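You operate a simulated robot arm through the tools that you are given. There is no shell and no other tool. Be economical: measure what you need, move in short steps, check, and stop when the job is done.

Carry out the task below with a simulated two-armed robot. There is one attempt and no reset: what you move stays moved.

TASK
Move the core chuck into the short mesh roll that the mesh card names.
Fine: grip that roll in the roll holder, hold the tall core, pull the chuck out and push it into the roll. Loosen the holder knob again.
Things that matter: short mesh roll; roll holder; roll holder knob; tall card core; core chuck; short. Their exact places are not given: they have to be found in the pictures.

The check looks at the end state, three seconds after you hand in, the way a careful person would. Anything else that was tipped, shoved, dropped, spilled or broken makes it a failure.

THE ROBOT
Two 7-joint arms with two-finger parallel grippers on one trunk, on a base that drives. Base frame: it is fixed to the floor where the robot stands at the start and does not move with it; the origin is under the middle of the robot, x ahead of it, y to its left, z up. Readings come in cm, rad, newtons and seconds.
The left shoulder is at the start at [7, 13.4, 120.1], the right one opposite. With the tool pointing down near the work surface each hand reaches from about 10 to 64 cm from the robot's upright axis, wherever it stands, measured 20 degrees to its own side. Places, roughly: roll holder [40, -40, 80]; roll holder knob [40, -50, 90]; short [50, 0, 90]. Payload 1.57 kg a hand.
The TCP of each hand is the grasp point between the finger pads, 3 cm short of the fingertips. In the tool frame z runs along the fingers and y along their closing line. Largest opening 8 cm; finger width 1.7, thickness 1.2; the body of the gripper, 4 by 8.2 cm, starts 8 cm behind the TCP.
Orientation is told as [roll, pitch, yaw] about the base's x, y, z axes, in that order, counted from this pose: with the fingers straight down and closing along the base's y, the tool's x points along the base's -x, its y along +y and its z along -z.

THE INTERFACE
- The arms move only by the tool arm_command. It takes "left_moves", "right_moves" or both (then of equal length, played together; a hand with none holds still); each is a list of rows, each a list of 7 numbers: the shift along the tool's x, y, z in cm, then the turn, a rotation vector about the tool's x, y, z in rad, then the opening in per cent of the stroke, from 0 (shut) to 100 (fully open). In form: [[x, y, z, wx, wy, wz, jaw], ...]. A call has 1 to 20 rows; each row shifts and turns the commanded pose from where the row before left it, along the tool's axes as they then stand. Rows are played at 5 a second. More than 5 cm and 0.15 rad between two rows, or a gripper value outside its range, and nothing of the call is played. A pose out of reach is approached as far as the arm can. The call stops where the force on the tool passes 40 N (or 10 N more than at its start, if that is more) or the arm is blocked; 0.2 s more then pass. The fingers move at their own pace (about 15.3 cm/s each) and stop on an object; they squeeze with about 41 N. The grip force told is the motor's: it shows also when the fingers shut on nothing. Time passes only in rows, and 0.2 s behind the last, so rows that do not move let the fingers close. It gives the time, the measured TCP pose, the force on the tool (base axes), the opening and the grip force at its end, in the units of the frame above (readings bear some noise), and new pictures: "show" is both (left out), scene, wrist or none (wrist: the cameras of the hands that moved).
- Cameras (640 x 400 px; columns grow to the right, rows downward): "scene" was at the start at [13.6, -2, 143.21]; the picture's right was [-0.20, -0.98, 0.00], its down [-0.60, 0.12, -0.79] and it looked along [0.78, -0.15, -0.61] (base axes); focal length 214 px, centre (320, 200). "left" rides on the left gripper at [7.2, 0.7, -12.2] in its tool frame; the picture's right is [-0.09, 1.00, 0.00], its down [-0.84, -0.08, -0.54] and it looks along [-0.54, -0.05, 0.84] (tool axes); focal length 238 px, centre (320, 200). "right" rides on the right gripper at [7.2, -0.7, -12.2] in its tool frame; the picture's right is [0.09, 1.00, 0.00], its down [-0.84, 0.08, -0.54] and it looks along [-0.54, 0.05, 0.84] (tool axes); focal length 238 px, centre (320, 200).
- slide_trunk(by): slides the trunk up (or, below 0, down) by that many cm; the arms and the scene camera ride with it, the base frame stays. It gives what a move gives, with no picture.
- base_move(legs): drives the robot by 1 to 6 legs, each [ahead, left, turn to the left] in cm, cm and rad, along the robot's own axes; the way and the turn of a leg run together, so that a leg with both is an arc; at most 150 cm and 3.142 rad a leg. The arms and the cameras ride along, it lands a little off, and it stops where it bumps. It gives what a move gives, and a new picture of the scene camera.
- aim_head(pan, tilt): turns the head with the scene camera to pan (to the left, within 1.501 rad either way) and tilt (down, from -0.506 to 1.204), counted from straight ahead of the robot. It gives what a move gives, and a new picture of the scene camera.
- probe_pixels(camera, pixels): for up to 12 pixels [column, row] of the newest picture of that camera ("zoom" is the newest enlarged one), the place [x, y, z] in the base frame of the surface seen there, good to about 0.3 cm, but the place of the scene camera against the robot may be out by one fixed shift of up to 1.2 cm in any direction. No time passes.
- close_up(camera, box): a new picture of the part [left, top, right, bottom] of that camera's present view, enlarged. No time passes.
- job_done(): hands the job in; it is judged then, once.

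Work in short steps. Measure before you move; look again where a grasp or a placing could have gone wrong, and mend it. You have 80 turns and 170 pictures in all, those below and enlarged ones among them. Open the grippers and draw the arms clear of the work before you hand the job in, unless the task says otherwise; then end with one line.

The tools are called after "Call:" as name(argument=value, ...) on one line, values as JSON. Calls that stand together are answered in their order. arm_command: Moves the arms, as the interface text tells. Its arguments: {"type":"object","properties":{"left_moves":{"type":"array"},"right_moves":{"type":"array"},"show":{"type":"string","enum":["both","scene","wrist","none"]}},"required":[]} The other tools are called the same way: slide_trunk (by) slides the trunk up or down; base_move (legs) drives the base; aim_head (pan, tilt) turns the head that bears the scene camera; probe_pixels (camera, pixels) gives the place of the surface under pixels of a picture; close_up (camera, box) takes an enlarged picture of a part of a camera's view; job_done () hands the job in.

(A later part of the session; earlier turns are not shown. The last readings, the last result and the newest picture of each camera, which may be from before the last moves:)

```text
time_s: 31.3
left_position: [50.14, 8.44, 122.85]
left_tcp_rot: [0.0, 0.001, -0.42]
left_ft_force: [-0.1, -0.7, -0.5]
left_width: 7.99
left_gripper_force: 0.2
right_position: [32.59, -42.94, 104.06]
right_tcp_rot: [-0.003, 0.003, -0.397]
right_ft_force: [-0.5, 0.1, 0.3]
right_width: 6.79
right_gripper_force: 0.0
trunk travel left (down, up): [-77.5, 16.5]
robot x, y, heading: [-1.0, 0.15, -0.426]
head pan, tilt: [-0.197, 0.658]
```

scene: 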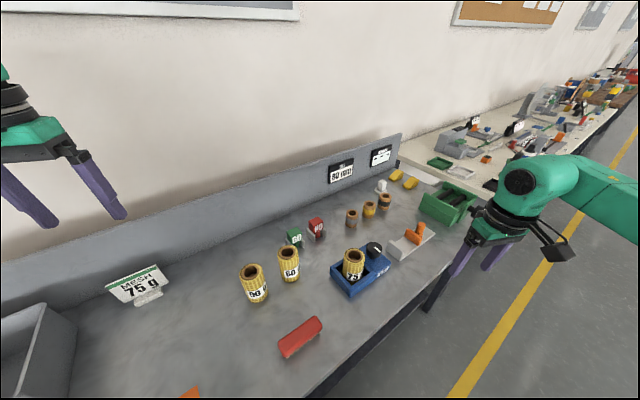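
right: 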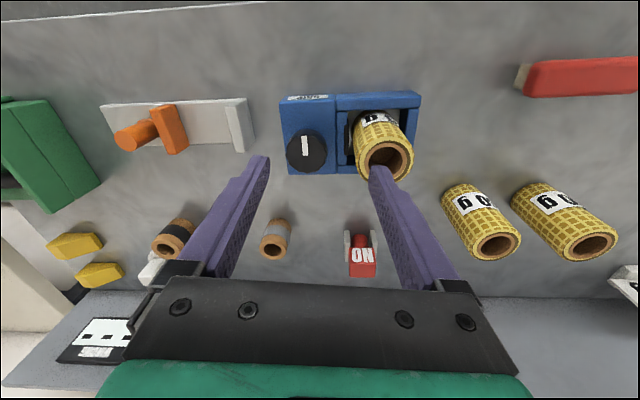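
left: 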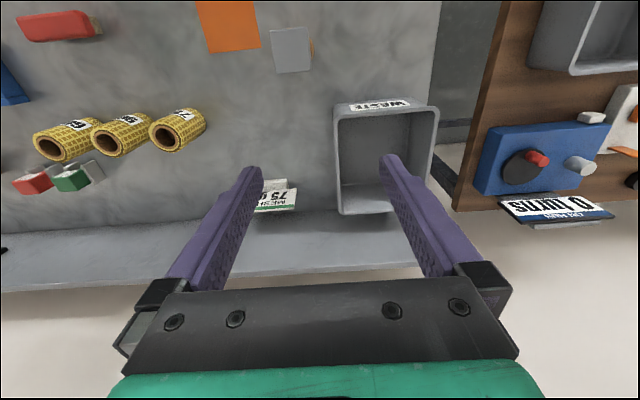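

Now I move over the knob and lower onto it, stopping at z≈89.8.

Call:
arm_command(right_moves=[[-2, -0.5, 0, 0, 0, 0, 85], [-1.9, -0.53, 0, 0, 0, 0, 85], [0, 0, 3, 0, 0, 0, 85], [0, 0, 3, 0, 0, 0, 85], [0, 0, 3, 0, 0, 0, 85], [0, 0, 2, 0, 0, 0, 85], [0, 0, 0, 0, 0, 0, 85]], show="wrist")

```text
time_s: 32.9
left_position: [50.16, 8.36, 122.95]
left_tcp_rot: [0.0, 0.0, -0.42]
left_ft_force: [-0.6, -0.7, 0.5]
left_width: 8.0
left_gripper_force: 0.0
right_position: [35.62, -45.38, 93.03]
right_tcp_rot: [-0.003, 0.005, -0.396]
right_ft_force: [-0.2, 1.3, -0.7]
right_width: 6.79
right_gripper_force: 0.1
trunk travel left (down, up): [-77.5, 16.5]
robot x, y, heading: [-1.03, 0.6, -0.422]
head pan, tilt: [-0.197, 0.658]
```

right: 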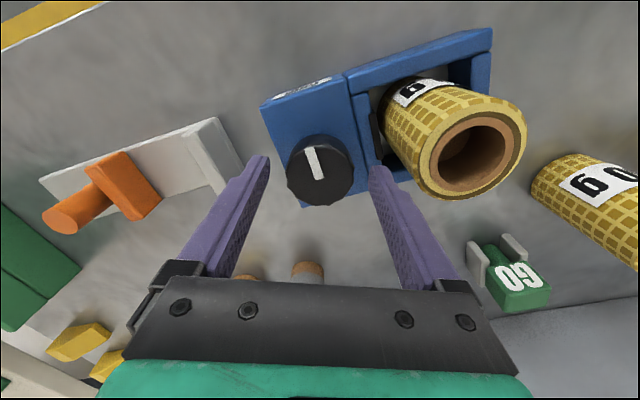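

Centred. Lower 3.2 cm and close on the knob.

Call:
arm_command(right_moves=[[-0.15, 0, 1.6, 0, 0, 0, 85], [0, 0, 1.6, 0, 0, 0, 85], [0, 0, 0, 0, 0, 0, 85], [0, 0, 0, 0, 0, 0, 0], [0, 0, 0, 0, 0, 0, 0], [0, 0, 0, 0, 0, 0, 0]], show="wrist")

```text
time_s: 34.3
left_position: [49.99, 8.29, 122.93]
left_tcp_rot: [0.003, -0.001, -0.419]
left_ft_force: [-0.1, -0.3, 0.3]
left_width: 8.0
left_gripper_force: 0.0
right_position: [35.66, -45.42, 89.81]
right_tcp_rot: [-0.001, 0.004, -0.398]
right_ft_force: [-0.8, -0.3, -1.7]
right_width: 4.74
right_gripper_force: 45.6
trunk travel left (down, up): [-77.5, 16.5]
robot x, y, heading: [-1.41, 0.19, -0.416]
head pan, tilt: [-0.197, 0.658]
```

right: 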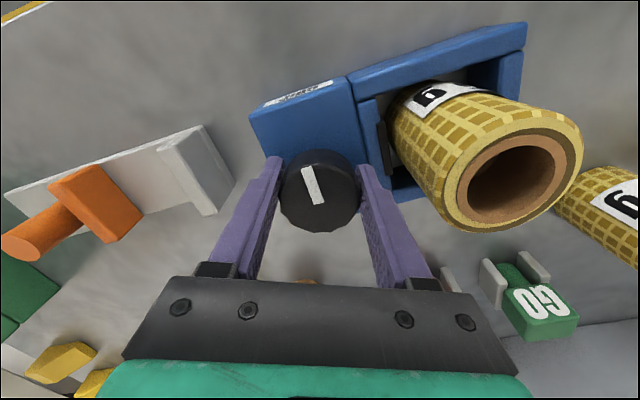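

Knob gripped (4.74). I turn clockwise (tool +wz) by 0.42 rad and look at the pad.

Call:
arm_command(right_moves=[[0, 0, 0, 0, 0, 0.14, 0], [0, 0, 0, 0, 0, 0.14, 0], [0, 0, 0, 0, 0, 0.14, 0], [0, 0, 0, 0, 0, 0, 0]], show="wrist")

```text
time_s: 35.3
left_position: [50.11, 8.39, 122.81]
left_tcp_rot: [-0.001, 0.001, -0.419]
left_ft_force: [0.5, 0.1, 0.2]
left_width: 8.04
left_gripper_force: 0.0
right_position: [35.69, -45.33, 89.69]
right_tcp_rot: [-0.004, 0.003, -0.816]
right_ft_force: [-1.2, 7.5, -9.5]
right_width: 4.77
right_gripper_force: 45.2
trunk travel left (down, up): [-77.5, 16.5]
robot x, y, heading: [-1.16, 0.49, -0.425]
head pan, tilt: [-0.197, 0.658]
```

right: 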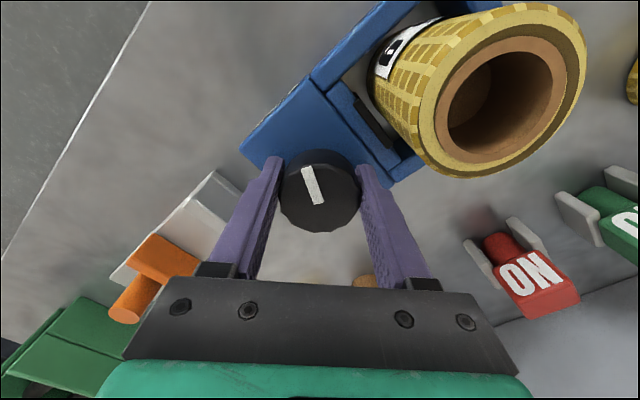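

The knob turned with the hand. I zoom on the pad.

Call:
close_up(camera="right", box=[300, 20, 460, 180])

Call:
close_up(camera="scene", box=[310, 220, 430, 310])

```text
2.50 times, centred on (380, 100) of right
```

zoom: 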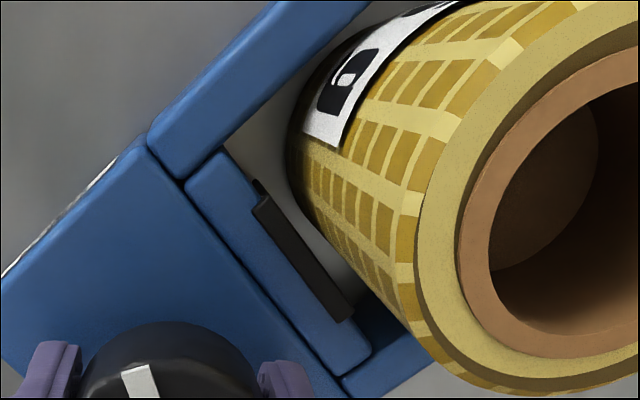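

```text
4.44 times, centred on (370, 265) of scene
```

zoom: 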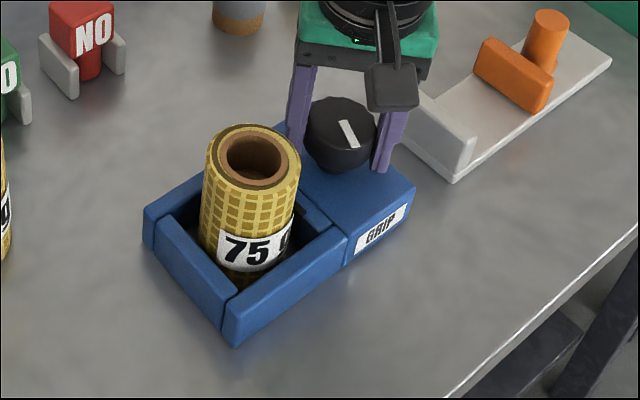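

Unclear pad motion so far; I turn 0.84 rad more clockwise.

Call:
arm_command(right_moves=[[0, 0, 0, 0, 0, 0.14, 0], [0, 0, 0, 0, 0, 0.14, 0], [0, 0, 0, 0, 0, 0.14, 0], [0, 0, 0, 0, 0, 0.14, 0], [0, 0, 0, 0, 0, 0.14, 0], [0, 0, 0, 0, 0, 0.14, 0], [0, 0, 0, 0, 0, 0, 0]], show="wrist")

Call:
close_up(camera="right", box=[260, 0, 460, 180])

```text
time_s: 36.9
left_position: [50.43, 8.57, 122.7]
left_tcp_rot: [-0.003, 0.001, -0.417]
left_ft_force: [-0.8, 0.3, 0.3]
left_width: 8.0
left_gripper_force: 0.0
right_position: [35.98, -45.31, 89.72]
right_tcp_rot: [-0.004, -0.001, -1.656]
right_ft_force: [6.7, 13.5, -7.7]
right_width: 4.78
right_gripper_force: 45.2
trunk travel left (down, up): [-77.5, 16.5]
robot x, y, heading: [-1.15, 0.23, -0.417]
head pan, tilt: [-0.197, 0.658]
```

right: 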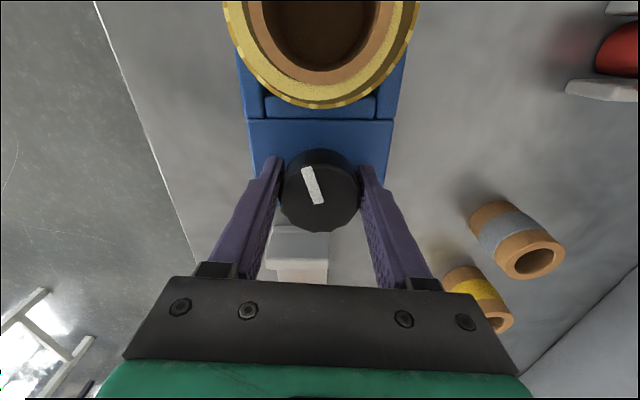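

```text
2.22 times, centred on (360, 90) of right
```

zoom: 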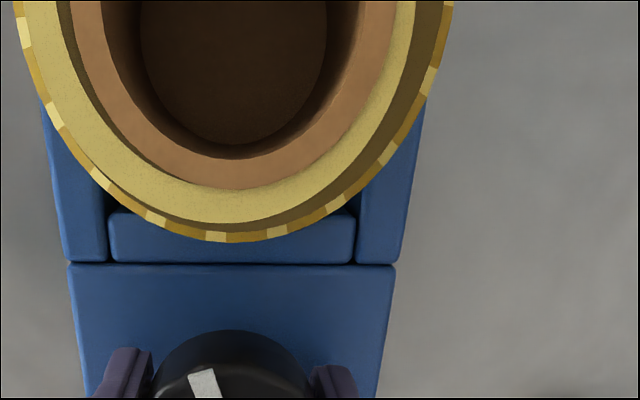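

I check the pad in the scene view.

Call:
close_up(camera="scene", box=[325, 235, 395, 300])

```text
6.15 times, centred on (360, 268) of scene
```

zoom: 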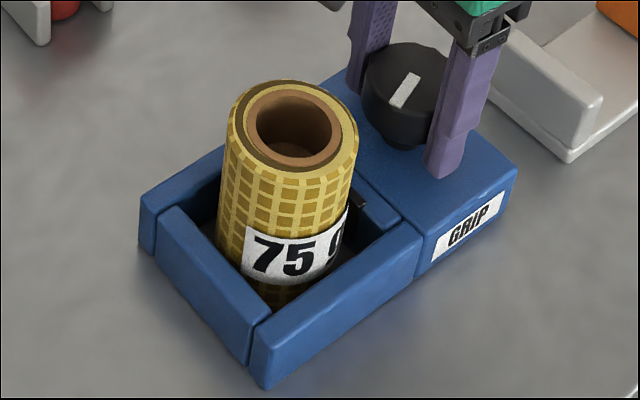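

The pad appears to have come out toward the roll; I continue clockwise 0.56 rad and watch for resistance.

Call:
arm_command(right_moves=[[0, 0, 0, 0, 0, 0.14, 0], [0, 0, 0, 0, 0, 0.14, 0], [0, 0, 0, 0, 0, 0.14, 0], [0, 0, 0, 0, 0, 0.14, 0], [0, 0, 0, 0, 0, 0, 0]], show="wrist")

Call:
close_up(camera="scene", box=[325, 235, 395, 300])

```text
time_s: 38.1
left_position: [50.24, 8.21, 122.78]
left_tcp_rot: [-0.001, 0.001, -0.419]
left_ft_force: [0.0, 0.3, 0.3]
left_width: 7.99
left_gripper_force: 0.1
right_position: [35.79, -45.82, 89.78]
right_tcp_rot: [0.0, -0.005, -2.222]
right_ft_force: [10.6, -11.0, 8.2]
right_width: 4.71
right_gripper_force: 45.0
trunk travel left (down, up): [-77.5, 16.5]
robot x, y, heading: [-1.48, 0.21, -0.424]
head pan, tilt: [-0.197, 0.658]
```

right: 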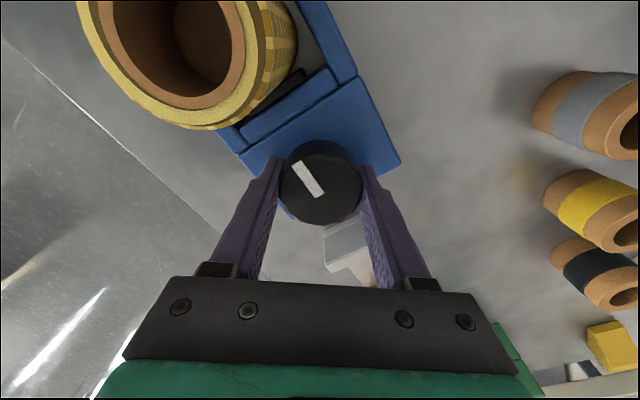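

```text
6.15 times, centred on (360, 268) of scene
```

zoom: 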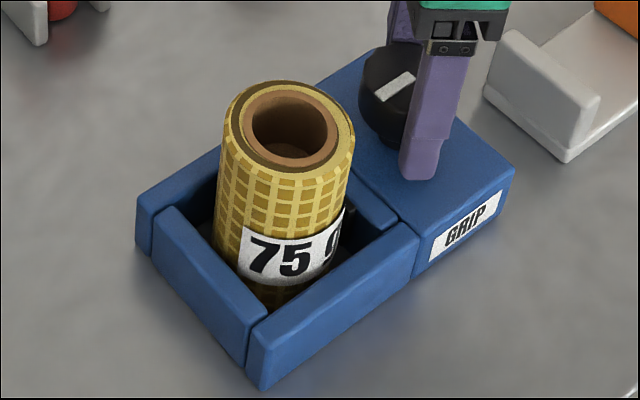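

The knob slipped slightly at about a quarter turn (a likely stop) and the roll moved against the far bar. I inspect the pad contact.

Call:
close_up(camera="right", box=[200, 0, 400, 180])

```text
2.22 times, centred on (300, 90) of right
```

zoom: 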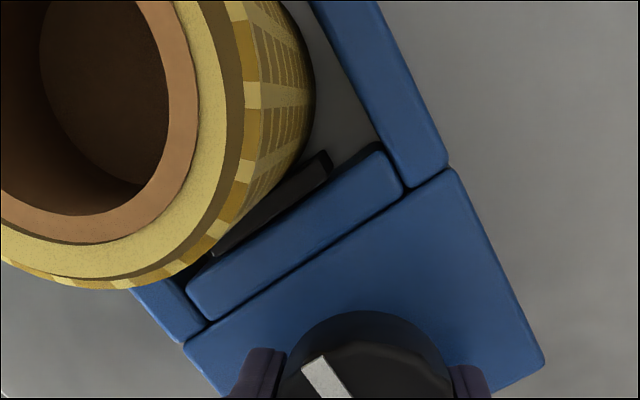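

The pad presses the roll. I open, rise clear, and rotate the wrist back.

Call:
arm_command(right_moves=[[0, 0, 0, 0, 0, 0, 80], [0, 0, 0, 0, 0, 0, 80], [0, 0, -2, 0, 0, 0, 80], [0, 0, -4, 0, 0, 0, 80], [0, 0, -4, 0, 0, 0, 80], [0, 0, -4, 0, 0, -0.14, 80], [0, 0, -2, 0, 0, -0.14, 80], [0, 0, 0, 0, 0, -0.14, 80], [0, 0, 0, 0, 0, -0.14, 80], [0, 0, 0, 0, 0, -0.14, 80], [0, 0, 0, 0, 0, -0.14, 80], [0, 0, 0, 0, 0, -0.14, 80], [0, 0, 0, 0, 0, -0.14, 80], [0, 0, 0, 0, 0, -0.14, 80], [0, 0, 0, 0, 0, -0.14, 80], [0, 0, 0, 0, 0, -0.14, 80], [0, 0, 0, 0, 0, -0.14, 80], [0, 0, 0, 0, 0, 0, 80]], show="both")

Call:
close_up(camera="scene", box=[325, 235, 395, 300])

```text
time_s: 41.9
left_position: [50.09, 8.35, 122.98]
left_tcp_rot: [0.0, 0.001, -0.42]
left_ft_force: [-0.2, -0.4, 0.4]
left_width: 8.01
left_gripper_force: 0.0
right_position: [35.79, -45.43, 105.9]
right_tcp_rot: [-0.001, 0.004, -0.534]
right_ft_force: [-0.4, -0.3, -0.3]
right_width: 6.42
right_gripper_force: 0.0
trunk travel left (down, up): [-77.5, 16.5]
robot x, y, heading: [-1.66, 0.49, -0.424]
head pan, tilt: [-0.197, 0.658]
```

scene: 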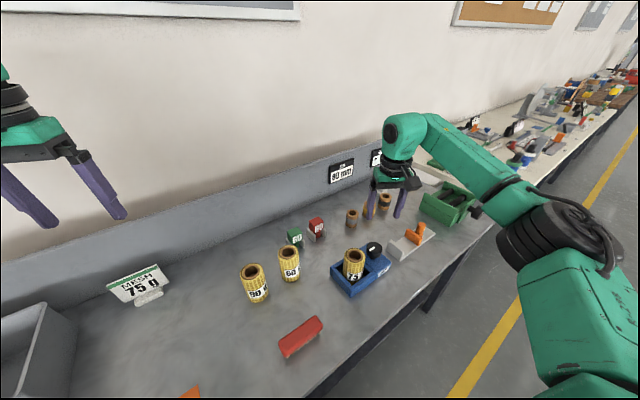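
right: 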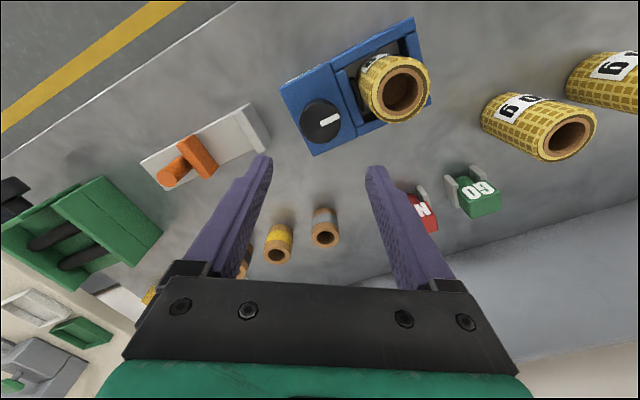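

```text
6.15 times, centred on (360, 268) of scene
```

zoom: 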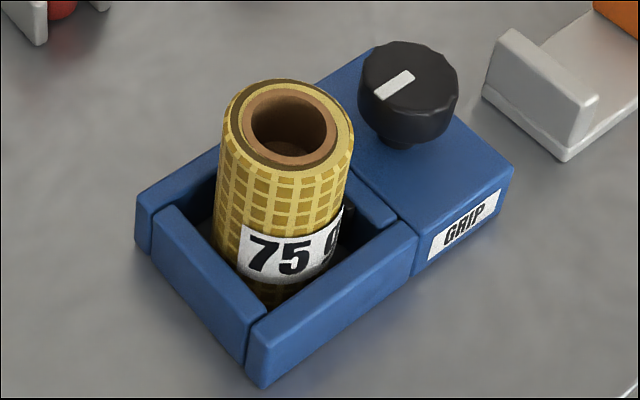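

Clamped. From here I measure the roll's hole centre.

Call:
close_up(camera="right", box=[340, 40, 450, 130])

```text
4.44 times, centred on (395, 85) of right
```

zoom: 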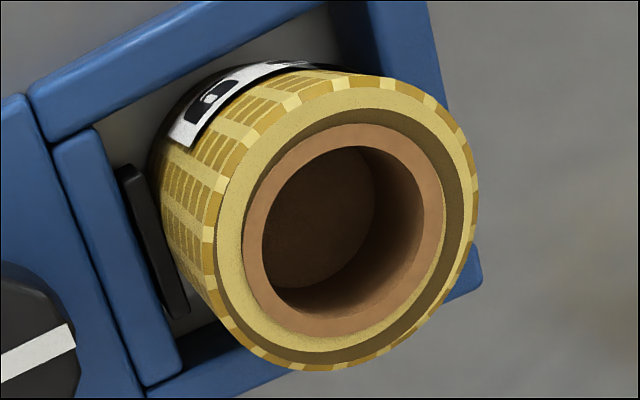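

Call:
probe_pixels(camera="zoom", pixels=[[252, 240], [432, 220], [348, 135], [330, 325], [278, 165], [405, 295], [220, 245], [465, 210], [350, 90], [325, 360]])

```text
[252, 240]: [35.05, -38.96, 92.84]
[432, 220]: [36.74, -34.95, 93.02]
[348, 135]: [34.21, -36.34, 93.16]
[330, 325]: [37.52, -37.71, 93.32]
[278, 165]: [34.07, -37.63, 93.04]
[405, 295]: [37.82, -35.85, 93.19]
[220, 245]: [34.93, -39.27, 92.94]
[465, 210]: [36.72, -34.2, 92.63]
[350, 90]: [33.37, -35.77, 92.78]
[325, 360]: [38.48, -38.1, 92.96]
```

Hole centre ≈ (35.9,-36.85). Now I retract and raise the right hand, then turn the base toward the tall core.

Call:
arm_command(right_moves=[[4, 0, -2, 0, 0, 0, 100], [4, 0, -2, 0, 0, 0, 100], [4, 0, -2, 0, 0, 0, 100], [3, 2, -2, 0, 0, 0, 100], [0, 0, 0, 0, 0, 0, 100]], show="none")

Call:
base_move(legs=[[0, 0, 1.02]])

Call:
aim_head(pan=0.0, tilt=0.75)

```text
time_s: 43.1
left_position: [50.1, 8.22, 122.84]
left_tcp_rot: [-0.001, -0.001, -0.42]
left_ft_force: [-0.1, -0.8, 1.0]
left_width: 8.0
left_gripper_force: 0.0
right_position: [23.79, -35.86, 113.97]
right_tcp_rot: [-0.001, 0.004, -0.537]
right_ft_force: [0.0, 0.4, -0.1]
right_width: 8.01
right_gripper_force: 0.1
trunk travel left (down, up): [-77.5, 16.5]
robot x, y, heading: [-1.27, 0.47, -0.422]
head pan, tilt: [-0.197, 0.658]
```

```text
time_s: 46.1
left_position: [18.35, 47.42, 122.99]
left_tcp_rot: [0.001, 0.001, 0.589]
left_ft_force: [-1.1, -0.6, 0.8]
left_width: 8.02
left_gripper_force: 0.1
right_position: [41.65, 1.61, 114.13]
right_tcp_rot: [0.0, 0.005, 0.474]
right_ft_force: [0.3, 0.8, 0.6]
right_width: 8.03
right_gripper_force: 0.1
trunk travel left (down, up): [-77.5, 16.5]
robot x, y, heading: [-2.0, 0.03, 0.593]
head pan, tilt: [-0.197, 0.658]
```

scene: 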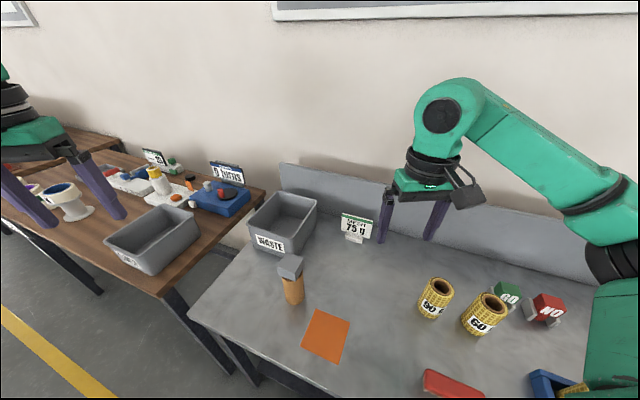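

```text
time_s: 46.9
left_position: [18.25, 47.47, 122.94]
left_tcp_rot: [0.001, 0.0, 0.591]
left_ft_force: [0.8, -0.6, 0.4]
left_width: 7.99
left_gripper_force: 0.0
right_position: [41.65, 1.81, 114.11]
right_tcp_rot: [-0.002, 0.004, 0.472]
right_ft_force: [0.3, 0.2, 0.2]
right_width: 8.04
right_gripper_force: 0.1
trunk travel left (down, up): [-77.5, 16.5]
robot x, y, heading: [-2.29, -0.32, 0.592]
head pan, tilt: [0.0, 0.75]
```

scene: 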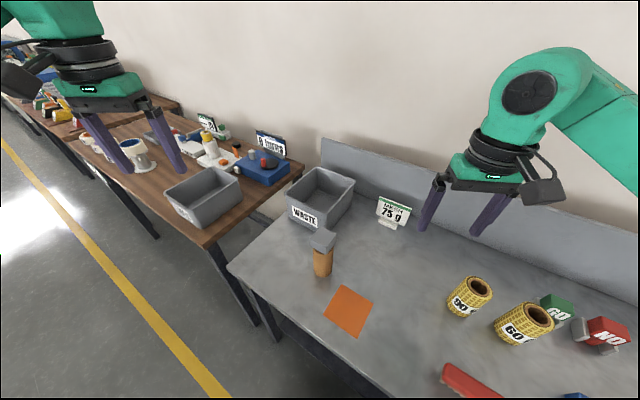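

I enlarge the chuck and core and probe corners.

Call:
close_up(camera="scene", box=[295, 215, 355, 285])

```text
5.71 times, centred on (325, 250) of scene
```

zoom: 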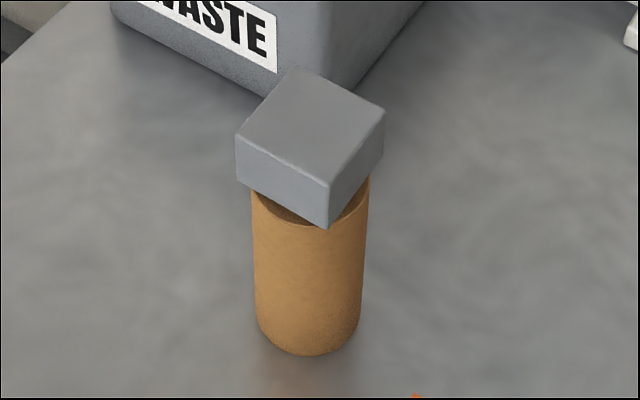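

Call:
probe_pixels(camera="zoom", pixels=[[300, 72], [240, 138], [328, 185], [380, 112], [239, 178], [328, 220], [290, 212], [258, 260], [358, 260], [310, 345], [310, 240], [310, 130]])

```text
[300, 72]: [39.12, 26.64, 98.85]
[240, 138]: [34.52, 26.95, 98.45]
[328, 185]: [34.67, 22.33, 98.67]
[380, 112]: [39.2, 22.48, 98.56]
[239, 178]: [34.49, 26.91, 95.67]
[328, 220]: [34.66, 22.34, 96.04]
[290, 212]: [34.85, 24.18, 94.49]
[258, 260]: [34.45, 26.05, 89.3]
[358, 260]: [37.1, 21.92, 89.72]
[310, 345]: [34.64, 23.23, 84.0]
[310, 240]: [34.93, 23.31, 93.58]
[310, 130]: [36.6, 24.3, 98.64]
```

Head is axis-aligned about (36.7,24.7), bottom ≈95; the core is ≈5 wide. I tilt the left hand forward by 0.87 rad first, high up, and check.

Call:
arm_command(left_moves=[[-1, -2, 0, 0, -0.1455, 0, 100], [-1, -2, 0, 0, -0.1455, 0, 100], [-1, -2, 0, 0, -0.1455, 0, 100], [-1, -2, 0, 0, -0.1455, 0, 100], [0, -2, 0, 0, -0.1455, 0, 100], [0, -2, 0, 0, -0.1455, 0, 100], [0, 0, 0, 0, 0, 0, 100]], show="scene")

```text
time_s: 48.5
left_position: [28.0, 39.59, 123.78]
left_tcp_rot: [-0.002, -0.875, 0.592]
left_ft_force: [0.2, 0.1, 0.0]
left_width: 8.02
left_gripper_force: 0.0
right_position: [41.62, 1.73, 114.05]
right_tcp_rot: [-0.001, 0.004, 0.474]
right_ft_force: [-0.5, 0.2, -0.2]
right_width: 8.01
right_gripper_force: 0.0
trunk travel left (down, up): [-77.5, 16.5]
robot x, y, heading: [-2.46, -0.01, 0.589]
head pan, tilt: [0.0, 0.75]
```

scene: 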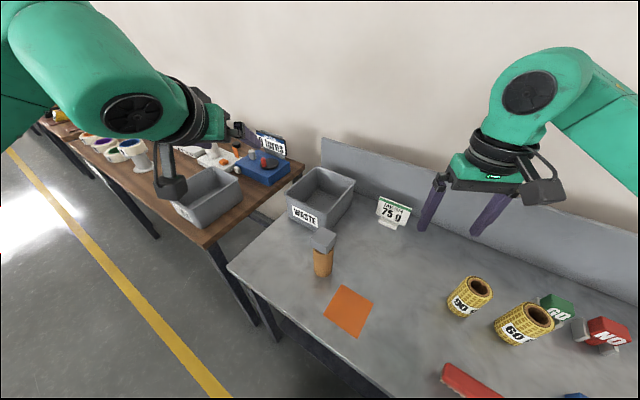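

Tilt is right. I move the left hand to the pre-grasp at (29,19.7,95), 12 cm back along its fingers from the core.

Call:
arm_command(left_moves=[[3.56, -2.14, 1.315, 0, 0, 0, 100], [3.56, -2.14, 1.315, 0, 0, 0, 100], [3.56, -2.14, 1.315, 0, 0, 0, 100], [3.56, -2.14, 1.315, 0, 0, 0, 100], [3.56, -2.14, 1.315, 0, 0, 0, 100], [3.56, -2.14, 1.315, 0, 0, 0, 100], [3.56, -2.14, 1.315, 0, 0, 0, 100], [3.56, -2.14, 1.315, 0, 0, 0, 100], [0, 0, 0, 0, 0, 0, 100]], show="both")

```text
time_s: 50.5
left_position: [28.94, 19.76, 95.24]
left_tcp_rot: [-0.003, -0.874, 0.591]
left_ft_force: [0.5, 1.1, -0.6]
left_width: 7.98
left_gripper_force: 0.1
right_position: [41.68, 1.67, 114.06]
right_tcp_rot: [-0.004, 0.004, 0.474]
right_ft_force: [-0.4, -0.3, 0.3]
right_width: 7.99
right_gripper_force: 0.2
trunk travel left (down, up): [-77.5, 16.5]
robot x, y, heading: [-2.62, -0.71, 0.589]
head pan, tilt: [0.0, 0.75]
```

scene: 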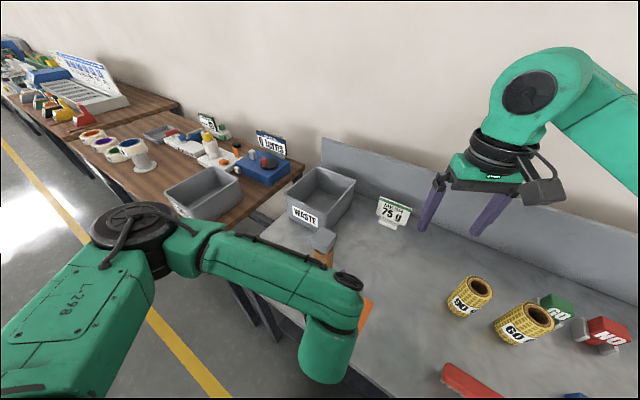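
left: 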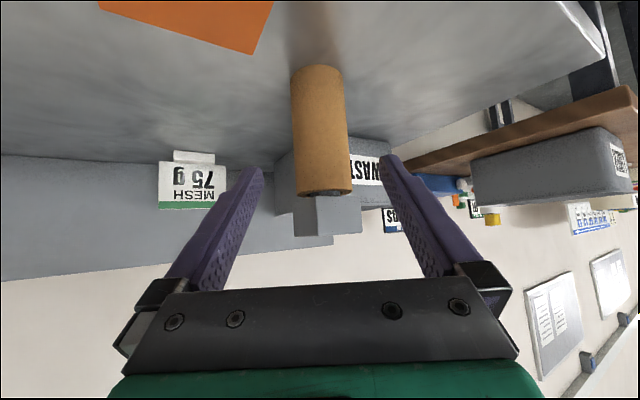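

The core is centred (column 322) between the fingers. I probe it to confirm lateral alignment.

Call:
probe_pixels(camera="left", pixels=[[294, 120], [345, 120], [319, 120], [319, 70], [325, 180], [352, 185], [299, 190], [310, 205]])

```text
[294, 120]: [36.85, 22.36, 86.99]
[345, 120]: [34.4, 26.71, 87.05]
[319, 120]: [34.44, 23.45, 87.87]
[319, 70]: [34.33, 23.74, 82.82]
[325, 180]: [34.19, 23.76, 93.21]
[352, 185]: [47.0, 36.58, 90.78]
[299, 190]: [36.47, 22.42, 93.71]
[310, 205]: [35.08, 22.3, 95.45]
```

Aligned. Advance 11.9 cm along the fingers; look before closing.

Call:
arm_command(left_moves=[[0, 0, 3, 0, 0, 0, 100], [0, 0, 3, 0, 0, 0, 100], [0, 0, 3, 0, 0, 0, 100], [0, 0.05, 2.9, 0, 0, 0, 100], [0, 0, 0, 0, 0, 0, 100]], show="wrist")

```text
time_s: 51.7
left_position: [36.76, 24.89, 87.61]
left_tcp_rot: [-0.001, -0.872, 0.589]
left_ft_force: [0.3, 0.3, 0.4]
left_width: 8.0
left_gripper_force: 0.0
right_position: [41.65, 1.69, 114.01]
right_tcp_rot: [-0.002, 0.004, 0.472]
right_ft_force: [-0.7, -0.2, -0.5]
right_width: 7.98
right_gripper_force: 0.1
trunk travel left (down, up): [-77.5, 16.5]
robot x, y, heading: [-2.72, 0.21, 0.589]
head pan, tilt: [0.0, 0.75]
```

left: 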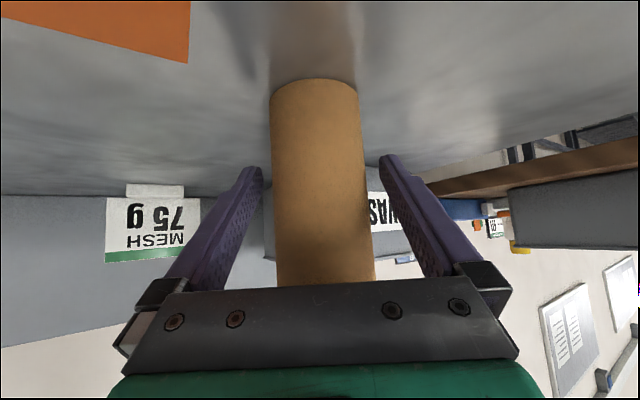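

Core lies between the fingers. Close the left hand.

Call:
arm_command(left_moves=[[0, 0, 0, 0, 0, 0, 0], [0, 0, 0, 0, 0, 0, 0], [0, 0, 0, 0, 0, 0, 0]], show="wrist")

```text
time_s: 52.5
left_position: [36.84, 24.71, 87.54]
left_tcp_rot: [0.001, -0.872, 0.59]
left_ft_force: [-0.4, 0.3, 0.8]
left_width: 5.45
left_gripper_force: 40.9
right_position: [41.75, 1.64, 113.97]
right_tcp_rot: [-0.002, 0.004, 0.472]
right_ft_force: [0.2, 0.1, -0.4]
right_width: 8.03
right_gripper_force: 0.1
trunk travel left (down, up): [-77.5, 16.5]
robot x, y, heading: [-2.71, 0.08, 0.588]
head pan, tilt: [0.0, 0.75]
```

left: 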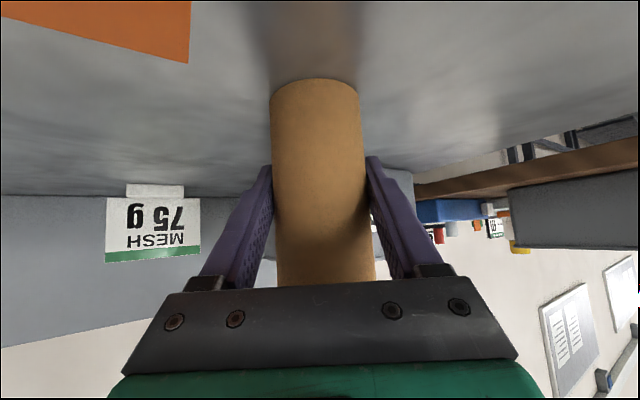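

Core held (5.45). Now the right hand turns to yaw 0 and moves over the chuck head, staying at z≈112.

Call:
arm_command(right_moves=[[0, 0, 0, 0, 0, 0.12, 100], [0, 0, 0, 0, 0, 0.12, 100], [0, 0, 0, 0, 0, 0.12, 100], [0, 0, 0, 0, 0, 0.113, 100], [0.7, 3.3, 0, 0, 0, 0, 100], [0.7, 3.3, 0, 0, 0, 0, 100], [0.7, 3.3, 0, 0, 0, 0, 100], [0.7, 3.3, 0, 0, 0, 0, 100], [0.7, 3.3, 0, 0, 0, 0, 100], [0.7, 3.3, 0, 0, 0, 0, 100], [0.8, 3.3, 0, 0, 0, 0, 100], [0, 0, 0, 0, 0, 0, 100]], show="both")

```text
time_s: 55.1
left_position: [36.76, 24.8, 87.53]
left_tcp_rot: [0.0, -0.872, 0.59]
left_ft_force: [-0.7, 0.2, 0.1]
left_width: 5.47
left_gripper_force: 41.3
right_position: [36.61, 24.75, 113.93]
right_tcp_rot: [-0.004, 0.001, -0.001]
right_ft_force: [0.1, -0.6, 0.3]
right_width: 8.0
right_gripper_force: 0.1
trunk travel left (down, up): [-77.5, 16.5]
robot x, y, heading: [-2.25, -0.27, 0.586]
head pan, tilt: [0.0, 0.75]
```

scene: 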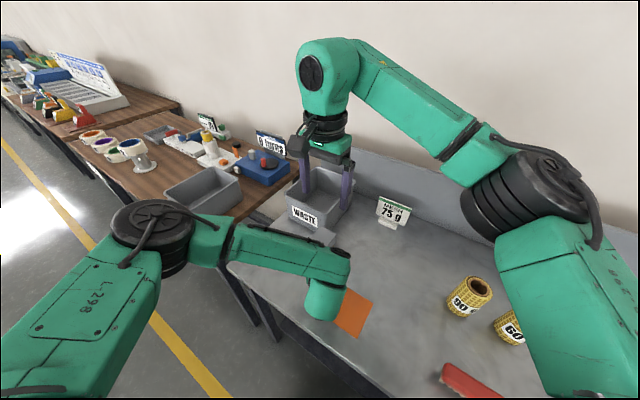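
right: 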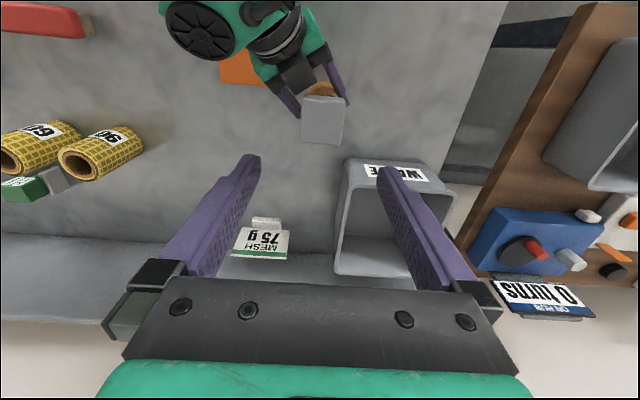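

Right hand is over the head. I probe chuck corners and the left gripper's height below the right camera.

Call:
probe_pixels(camera="right", pixels=[[303, 98], [344, 100], [303, 138], [341, 140], [322, 120], [296, 72], [280, 40], [255, 15], [205, 30], [280, 5], [325, 88]])

Call:
close_up(camera="right", box=[240, 20, 400, 160])

```text
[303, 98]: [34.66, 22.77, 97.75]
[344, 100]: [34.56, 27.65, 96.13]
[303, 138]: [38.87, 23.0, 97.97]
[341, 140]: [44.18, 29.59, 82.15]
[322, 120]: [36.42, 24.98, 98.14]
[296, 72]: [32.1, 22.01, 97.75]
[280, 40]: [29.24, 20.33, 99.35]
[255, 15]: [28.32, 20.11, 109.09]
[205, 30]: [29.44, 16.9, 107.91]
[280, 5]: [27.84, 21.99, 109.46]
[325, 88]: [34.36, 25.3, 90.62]
```

```text
2.86 times, centred on (320, 90) of right
```

zoom: 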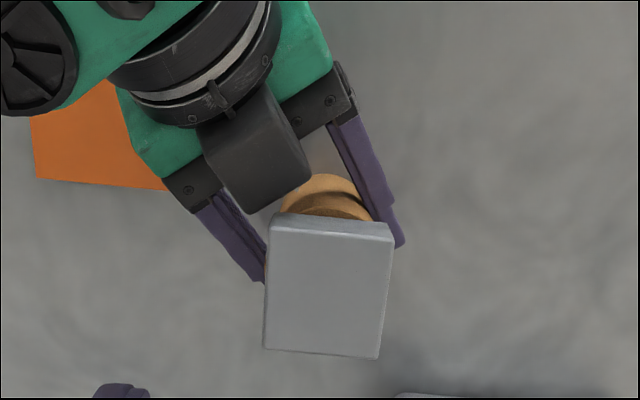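

The left wrist (z≈109 at (28,21)) would meet the right hand's camera box as it descends. I open the left hand, flatten its tilt by 0.26 rad around the core, raise 1 cm, and grip again.

Call:
arm_command(left_moves=[[0, 0, 0, 0, 0, 0, 100], [0, 0, 0, 0, 0, 0, 100], [0, 0, 0, 0, -0.09, 0, 100], [0, 0, 0, 0, -0.09, 0, 100], [-0.9, 0, -0.42, 0, -0.08, 0, 100], [0, 0, 0, 0, 0, 0, 100]], show="both")

```text
time_s: 56.5
left_position: [36.74, 24.87, 88.56]
left_tcp_rot: [-0.005, -1.134, 0.591]
left_ft_force: [-0.3, -0.1, -0.6]
left_width: 8.0
left_gripper_force: 0.1
right_position: [36.6, 24.75, 113.92]
right_tcp_rot: [-0.004, 0.001, 0.0]
right_ft_force: [-0.6, 0.2, 0.3]
right_width: 7.99
right_gripper_force: 0.0
trunk travel left (down, up): [-77.5, 16.5]
robot x, y, heading: [-2.43, -0.13, 0.585]
head pan, tilt: [0.0, 0.75]
```

scene: 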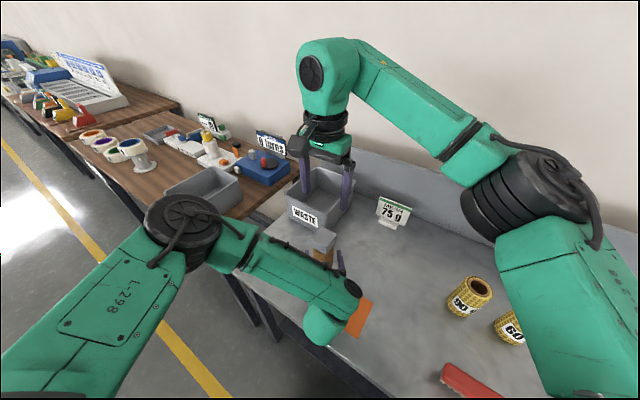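
left: 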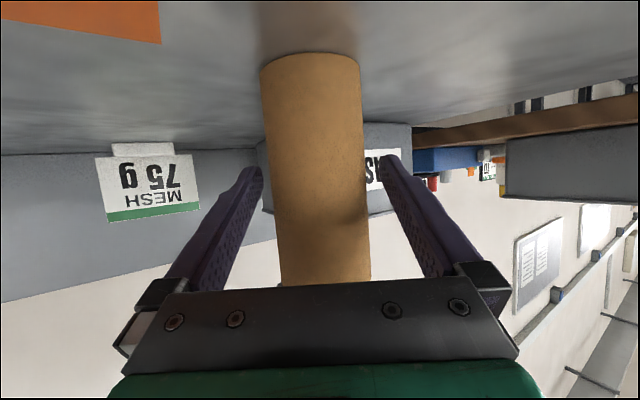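

Flatter tilt reached (1.134). Close on the core again and lower the right hand 6 cm, then look.

Call:
arm_command(left_moves=[[0, 0, 0, 0, 0, 0, 0], [0, 0, 0, 0, 0, 0, 0], [0, 0, 0, 0, 0, 0, 0], [0, 0, 0, 0, 0, 0, 0]], right_moves=[[0, 0, 2, 0, 0, 0, 100], [0, 0, 2, 0, 0, 0, 100], [0, 0, 2, 0, 0, 0, 100], [0, 0, 0, 0, 0, 0, 100]], show="wrist")

Call:
close_up(camera="right", box=[220, 0, 420, 200])

Call:
probe_pixels(camera="right", pixels=[[320, 110], [300, 60], [280, 25], [260, 20], [230, 15], [290, 8]])

```text
time_s: 57.5
left_position: [36.69, 24.95, 88.73]
left_tcp_rot: [-0.002, -1.133, 0.593]
left_ft_force: [1.0, 1.1, 2.1]
left_width: 5.47
left_gripper_force: 40.6
right_position: [36.45, 24.74, 107.84]
right_tcp_rot: [-0.005, 0.001, 0.001]
right_ft_force: [0.5, -0.1, 1.1]
right_width: 8.01
right_gripper_force: 0.1
trunk travel left (down, up): [-77.5, 16.5]
robot x, y, heading: [-2.33, -0.46, 0.586]
head pan, tilt: [0.0, 0.75]
```

right: 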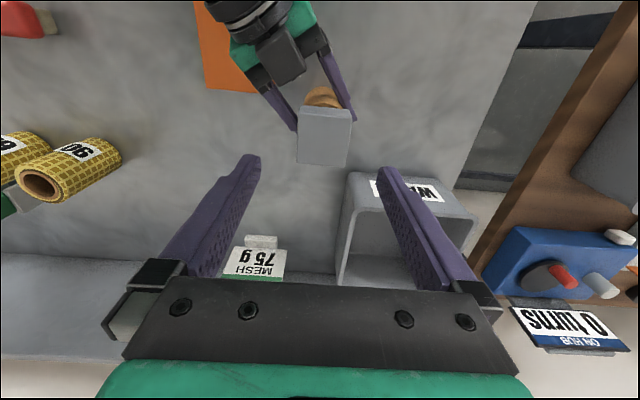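
left: 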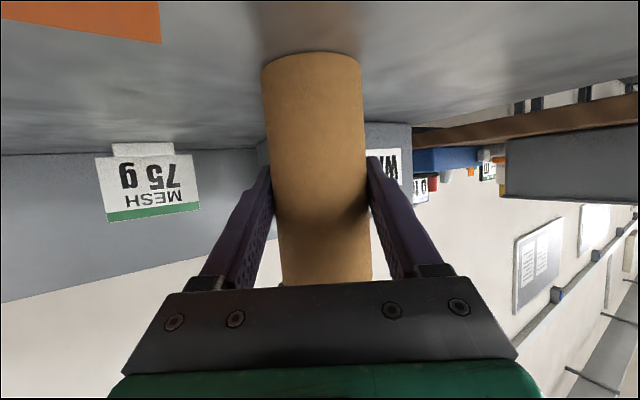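

```text
2.00 times, centred on (320, 100) of right
```

zoom: 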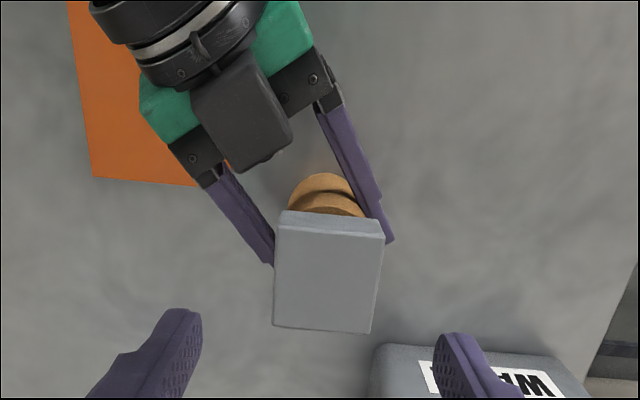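

```text
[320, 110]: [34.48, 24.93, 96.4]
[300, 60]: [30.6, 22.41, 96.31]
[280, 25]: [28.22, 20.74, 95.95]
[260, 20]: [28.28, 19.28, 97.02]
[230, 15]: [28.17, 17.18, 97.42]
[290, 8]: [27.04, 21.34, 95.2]
```

Now clear. I probe head corners and the core's top rim to choose the grip height.

Call:
probe_pixels(camera="zoom", pixels=[[286, 222], [378, 232], [278, 322], [368, 328], [328, 275], [330, 220], [325, 185], [335, 205], [300, 195], [345, 226]])

```text
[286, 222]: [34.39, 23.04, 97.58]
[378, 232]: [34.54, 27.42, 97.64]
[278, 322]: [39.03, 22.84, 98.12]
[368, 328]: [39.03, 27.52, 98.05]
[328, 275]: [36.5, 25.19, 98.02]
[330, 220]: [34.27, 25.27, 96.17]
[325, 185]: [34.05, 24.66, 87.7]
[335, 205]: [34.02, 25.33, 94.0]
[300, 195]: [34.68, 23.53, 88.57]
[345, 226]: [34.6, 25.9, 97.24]
```

Head centre ≈ (36.7,25.2), top 98.0, bottom ≈95.3. Descend to TCP z≈98.3 and close.

Call:
arm_command(right_moves=[[-0.2, 0.45, 2.5, 0, 0, 0, 100], [0, 0, 2.5, 0, 0, 0, 100], [0, 0, 2.5, 0, 0, 0, 100], [0, 0, 2.0, 0, 0, 0, 100], [0, 0, 0, 0, 0, 0, 100], [0, 0, 0, 0, 0, 0, 0], [0, 0, 0, 0, 0, 0, 0], [0, 0, 0, 0, 0, 0, 0]], show="both")

```text
time_s: 59.3
left_position: [36.71, 24.88, 88.6]
left_tcp_rot: [-0.002, -1.135, 0.589]
left_ft_force: [-0.4, 0.9, 2.1]
left_width: 5.45
left_gripper_force: 41.3
right_position: [36.75, 25.11, 98.43]
right_tcp_rot: [-0.003, 0.003, -0.001]
right_ft_force: [-0.2, -0.5, -0.2]
right_width: 2.96
right_gripper_force: 38.8
trunk travel left (down, up): [-77.5, 16.5]
robot x, y, heading: [-2.24, -0.39, 0.59]
head pan, tilt: [0.0, 0.75]
```

scene: 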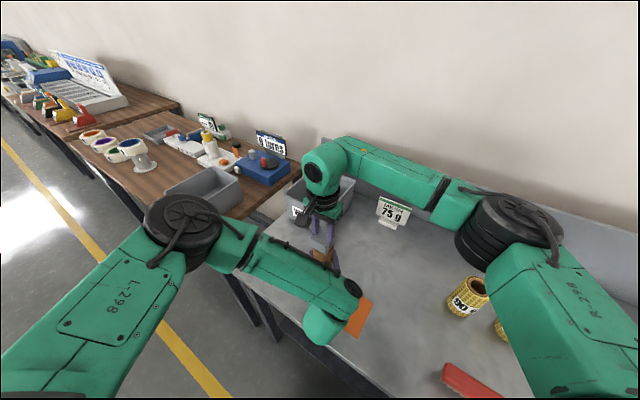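
right: 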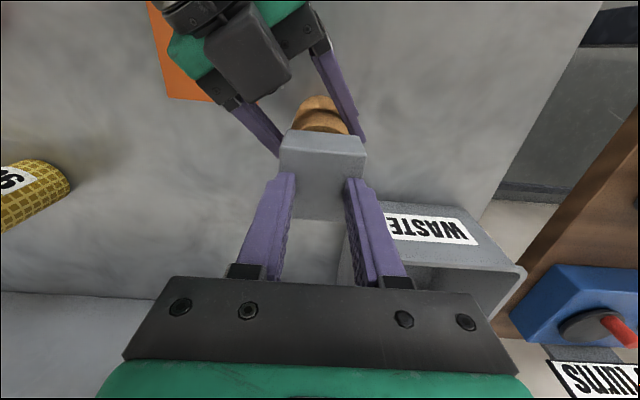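

Width is 2.96, less than the 4.7 head; I enlarge to see what the fingers hold.

Call:
close_up(camera="right", box=[240, 70, 420, 240])

Call:
close_up(camera="scene", box=[285, 185, 365, 285])

Call:
probe_pixels(camera="right", pixels=[[320, 160], [320, 190], [320, 145], [285, 165], [360, 170], [290, 185], [350, 185], [322, 215], [300, 210]])

```text
2.35 times, centred on (330, 155) of right
```

zoom: 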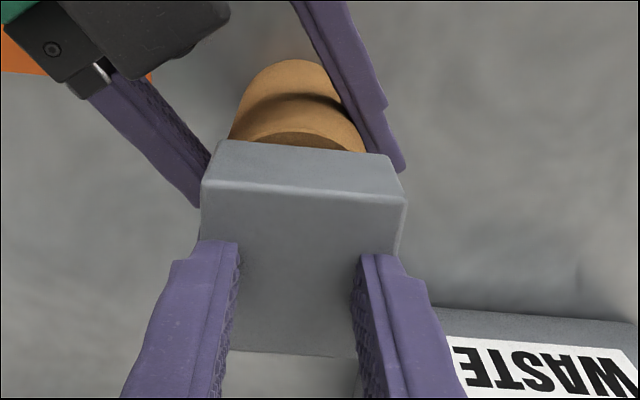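

```text
4.00 times, centred on (325, 235) of scene
```

zoom: 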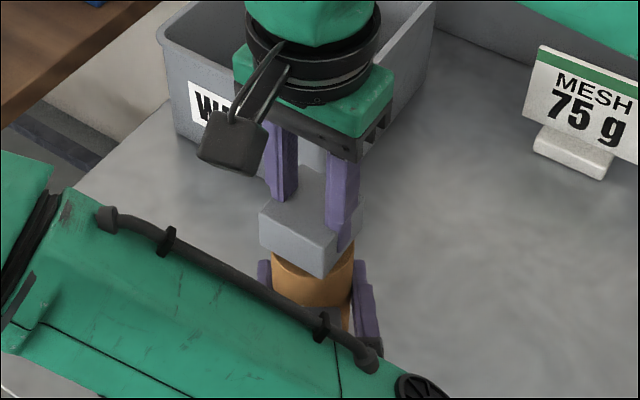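

```text
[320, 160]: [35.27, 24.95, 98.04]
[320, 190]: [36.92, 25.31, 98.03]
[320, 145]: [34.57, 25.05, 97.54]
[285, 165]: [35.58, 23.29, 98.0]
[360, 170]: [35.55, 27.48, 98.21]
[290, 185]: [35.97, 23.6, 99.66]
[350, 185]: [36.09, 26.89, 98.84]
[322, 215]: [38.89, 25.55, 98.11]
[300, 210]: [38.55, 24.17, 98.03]
```

The fingers bear on the head with steady force. I pull straight up slowly, 1 cm, and check.

Call:
arm_command(right_moves=[[0, 0, -0.3, 0, 0, 0, 0], [0, 0, -0.3, 0, 0, 0, 0], [0, 0, -0.4, 0, 0, 0, 0], [0, 0, 0, 0, 0, 0, 0]], show="wrist")

```text
time_s: 60.3
left_position: [36.7, 24.92, 88.54]
left_tcp_rot: [-0.002, -1.134, 0.592]
left_ft_force: [-0.6, 1.0, 2.1]
left_width: 5.44
left_gripper_force: 41.3
right_position: [36.9, 25.16, 99.43]
right_tcp_rot: [-0.005, 0.001, 0.0]
right_ft_force: [-0.1, 0.4, -0.8]
right_width: 2.91
right_gripper_force: 38.5
trunk travel left (down, up): [-77.5, 16.5]
robot x, y, heading: [-2.65, 0.1, 0.594]
head pan, tilt: [0.0, 0.75]
```

right: 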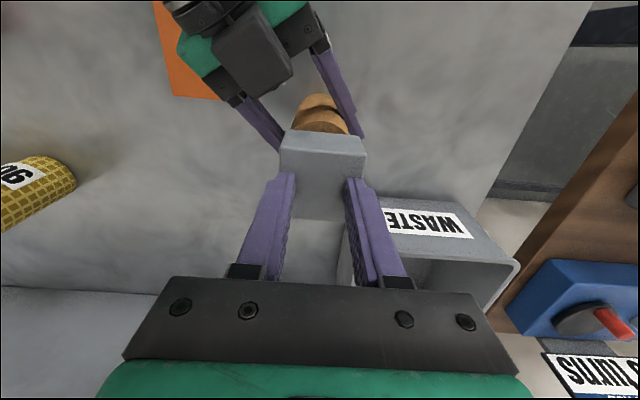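

The head follows with little force. Continue up 7 cm.

Call:
arm_command(right_moves=[[0, 0, -1, 0, 0, 0, 0], [0, 0, -1, 0, 0, 0, 0], [0, 0, -1, 0, 0, 0, 0], [0, 0, -1, 0, 0, 0, 0], [0, 0, -1.5, 0, 0, 0, 0], [0, 0, -1.5, 0, 0, 0, 0], [0, 0, 0, 0, 0, 0, 0]], show="both")

Call:
close_up(camera="scene", box=[285, 165, 365, 285])

```text
time_s: 61.9
left_position: [36.73, 24.83, 88.66]
left_tcp_rot: [-0.002, -1.133, 0.59]
left_ft_force: [-1.4, 0.9, 2.7]
left_width: 5.44
left_gripper_force: 40.6
right_position: [36.86, 25.23, 106.36]
right_tcp_rot: [-0.004, 0.003, 0.001]
right_ft_force: [0.1, -0.9, -1.2]
right_width: 2.92
right_gripper_force: 38.6
trunk travel left (down, up): [-77.5, 16.5]
robot x, y, heading: [-2.5, -0.62, 0.587]
head pan, tilt: [0.0, 0.75]
```

scene: 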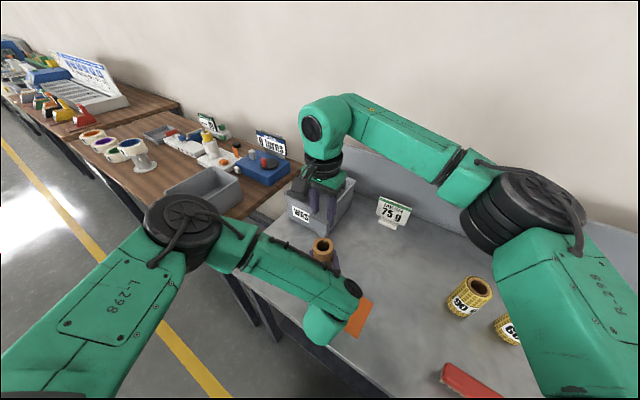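
right: 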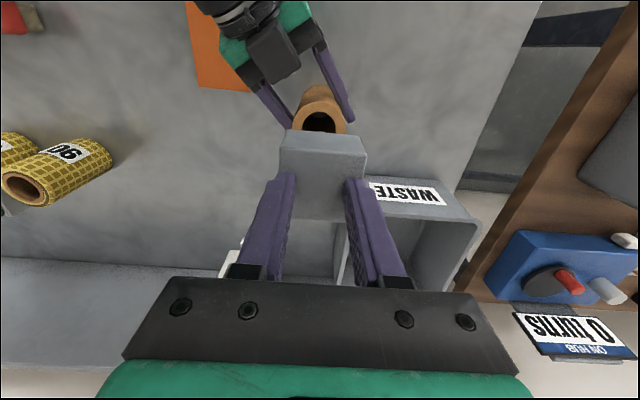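

```text
3.33 times, centred on (325, 225) of scene
```

zoom: 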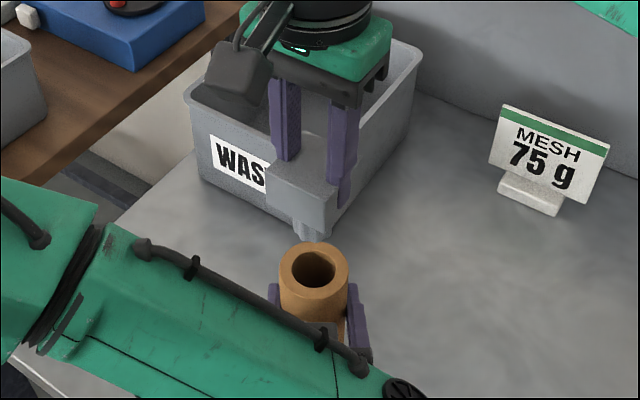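

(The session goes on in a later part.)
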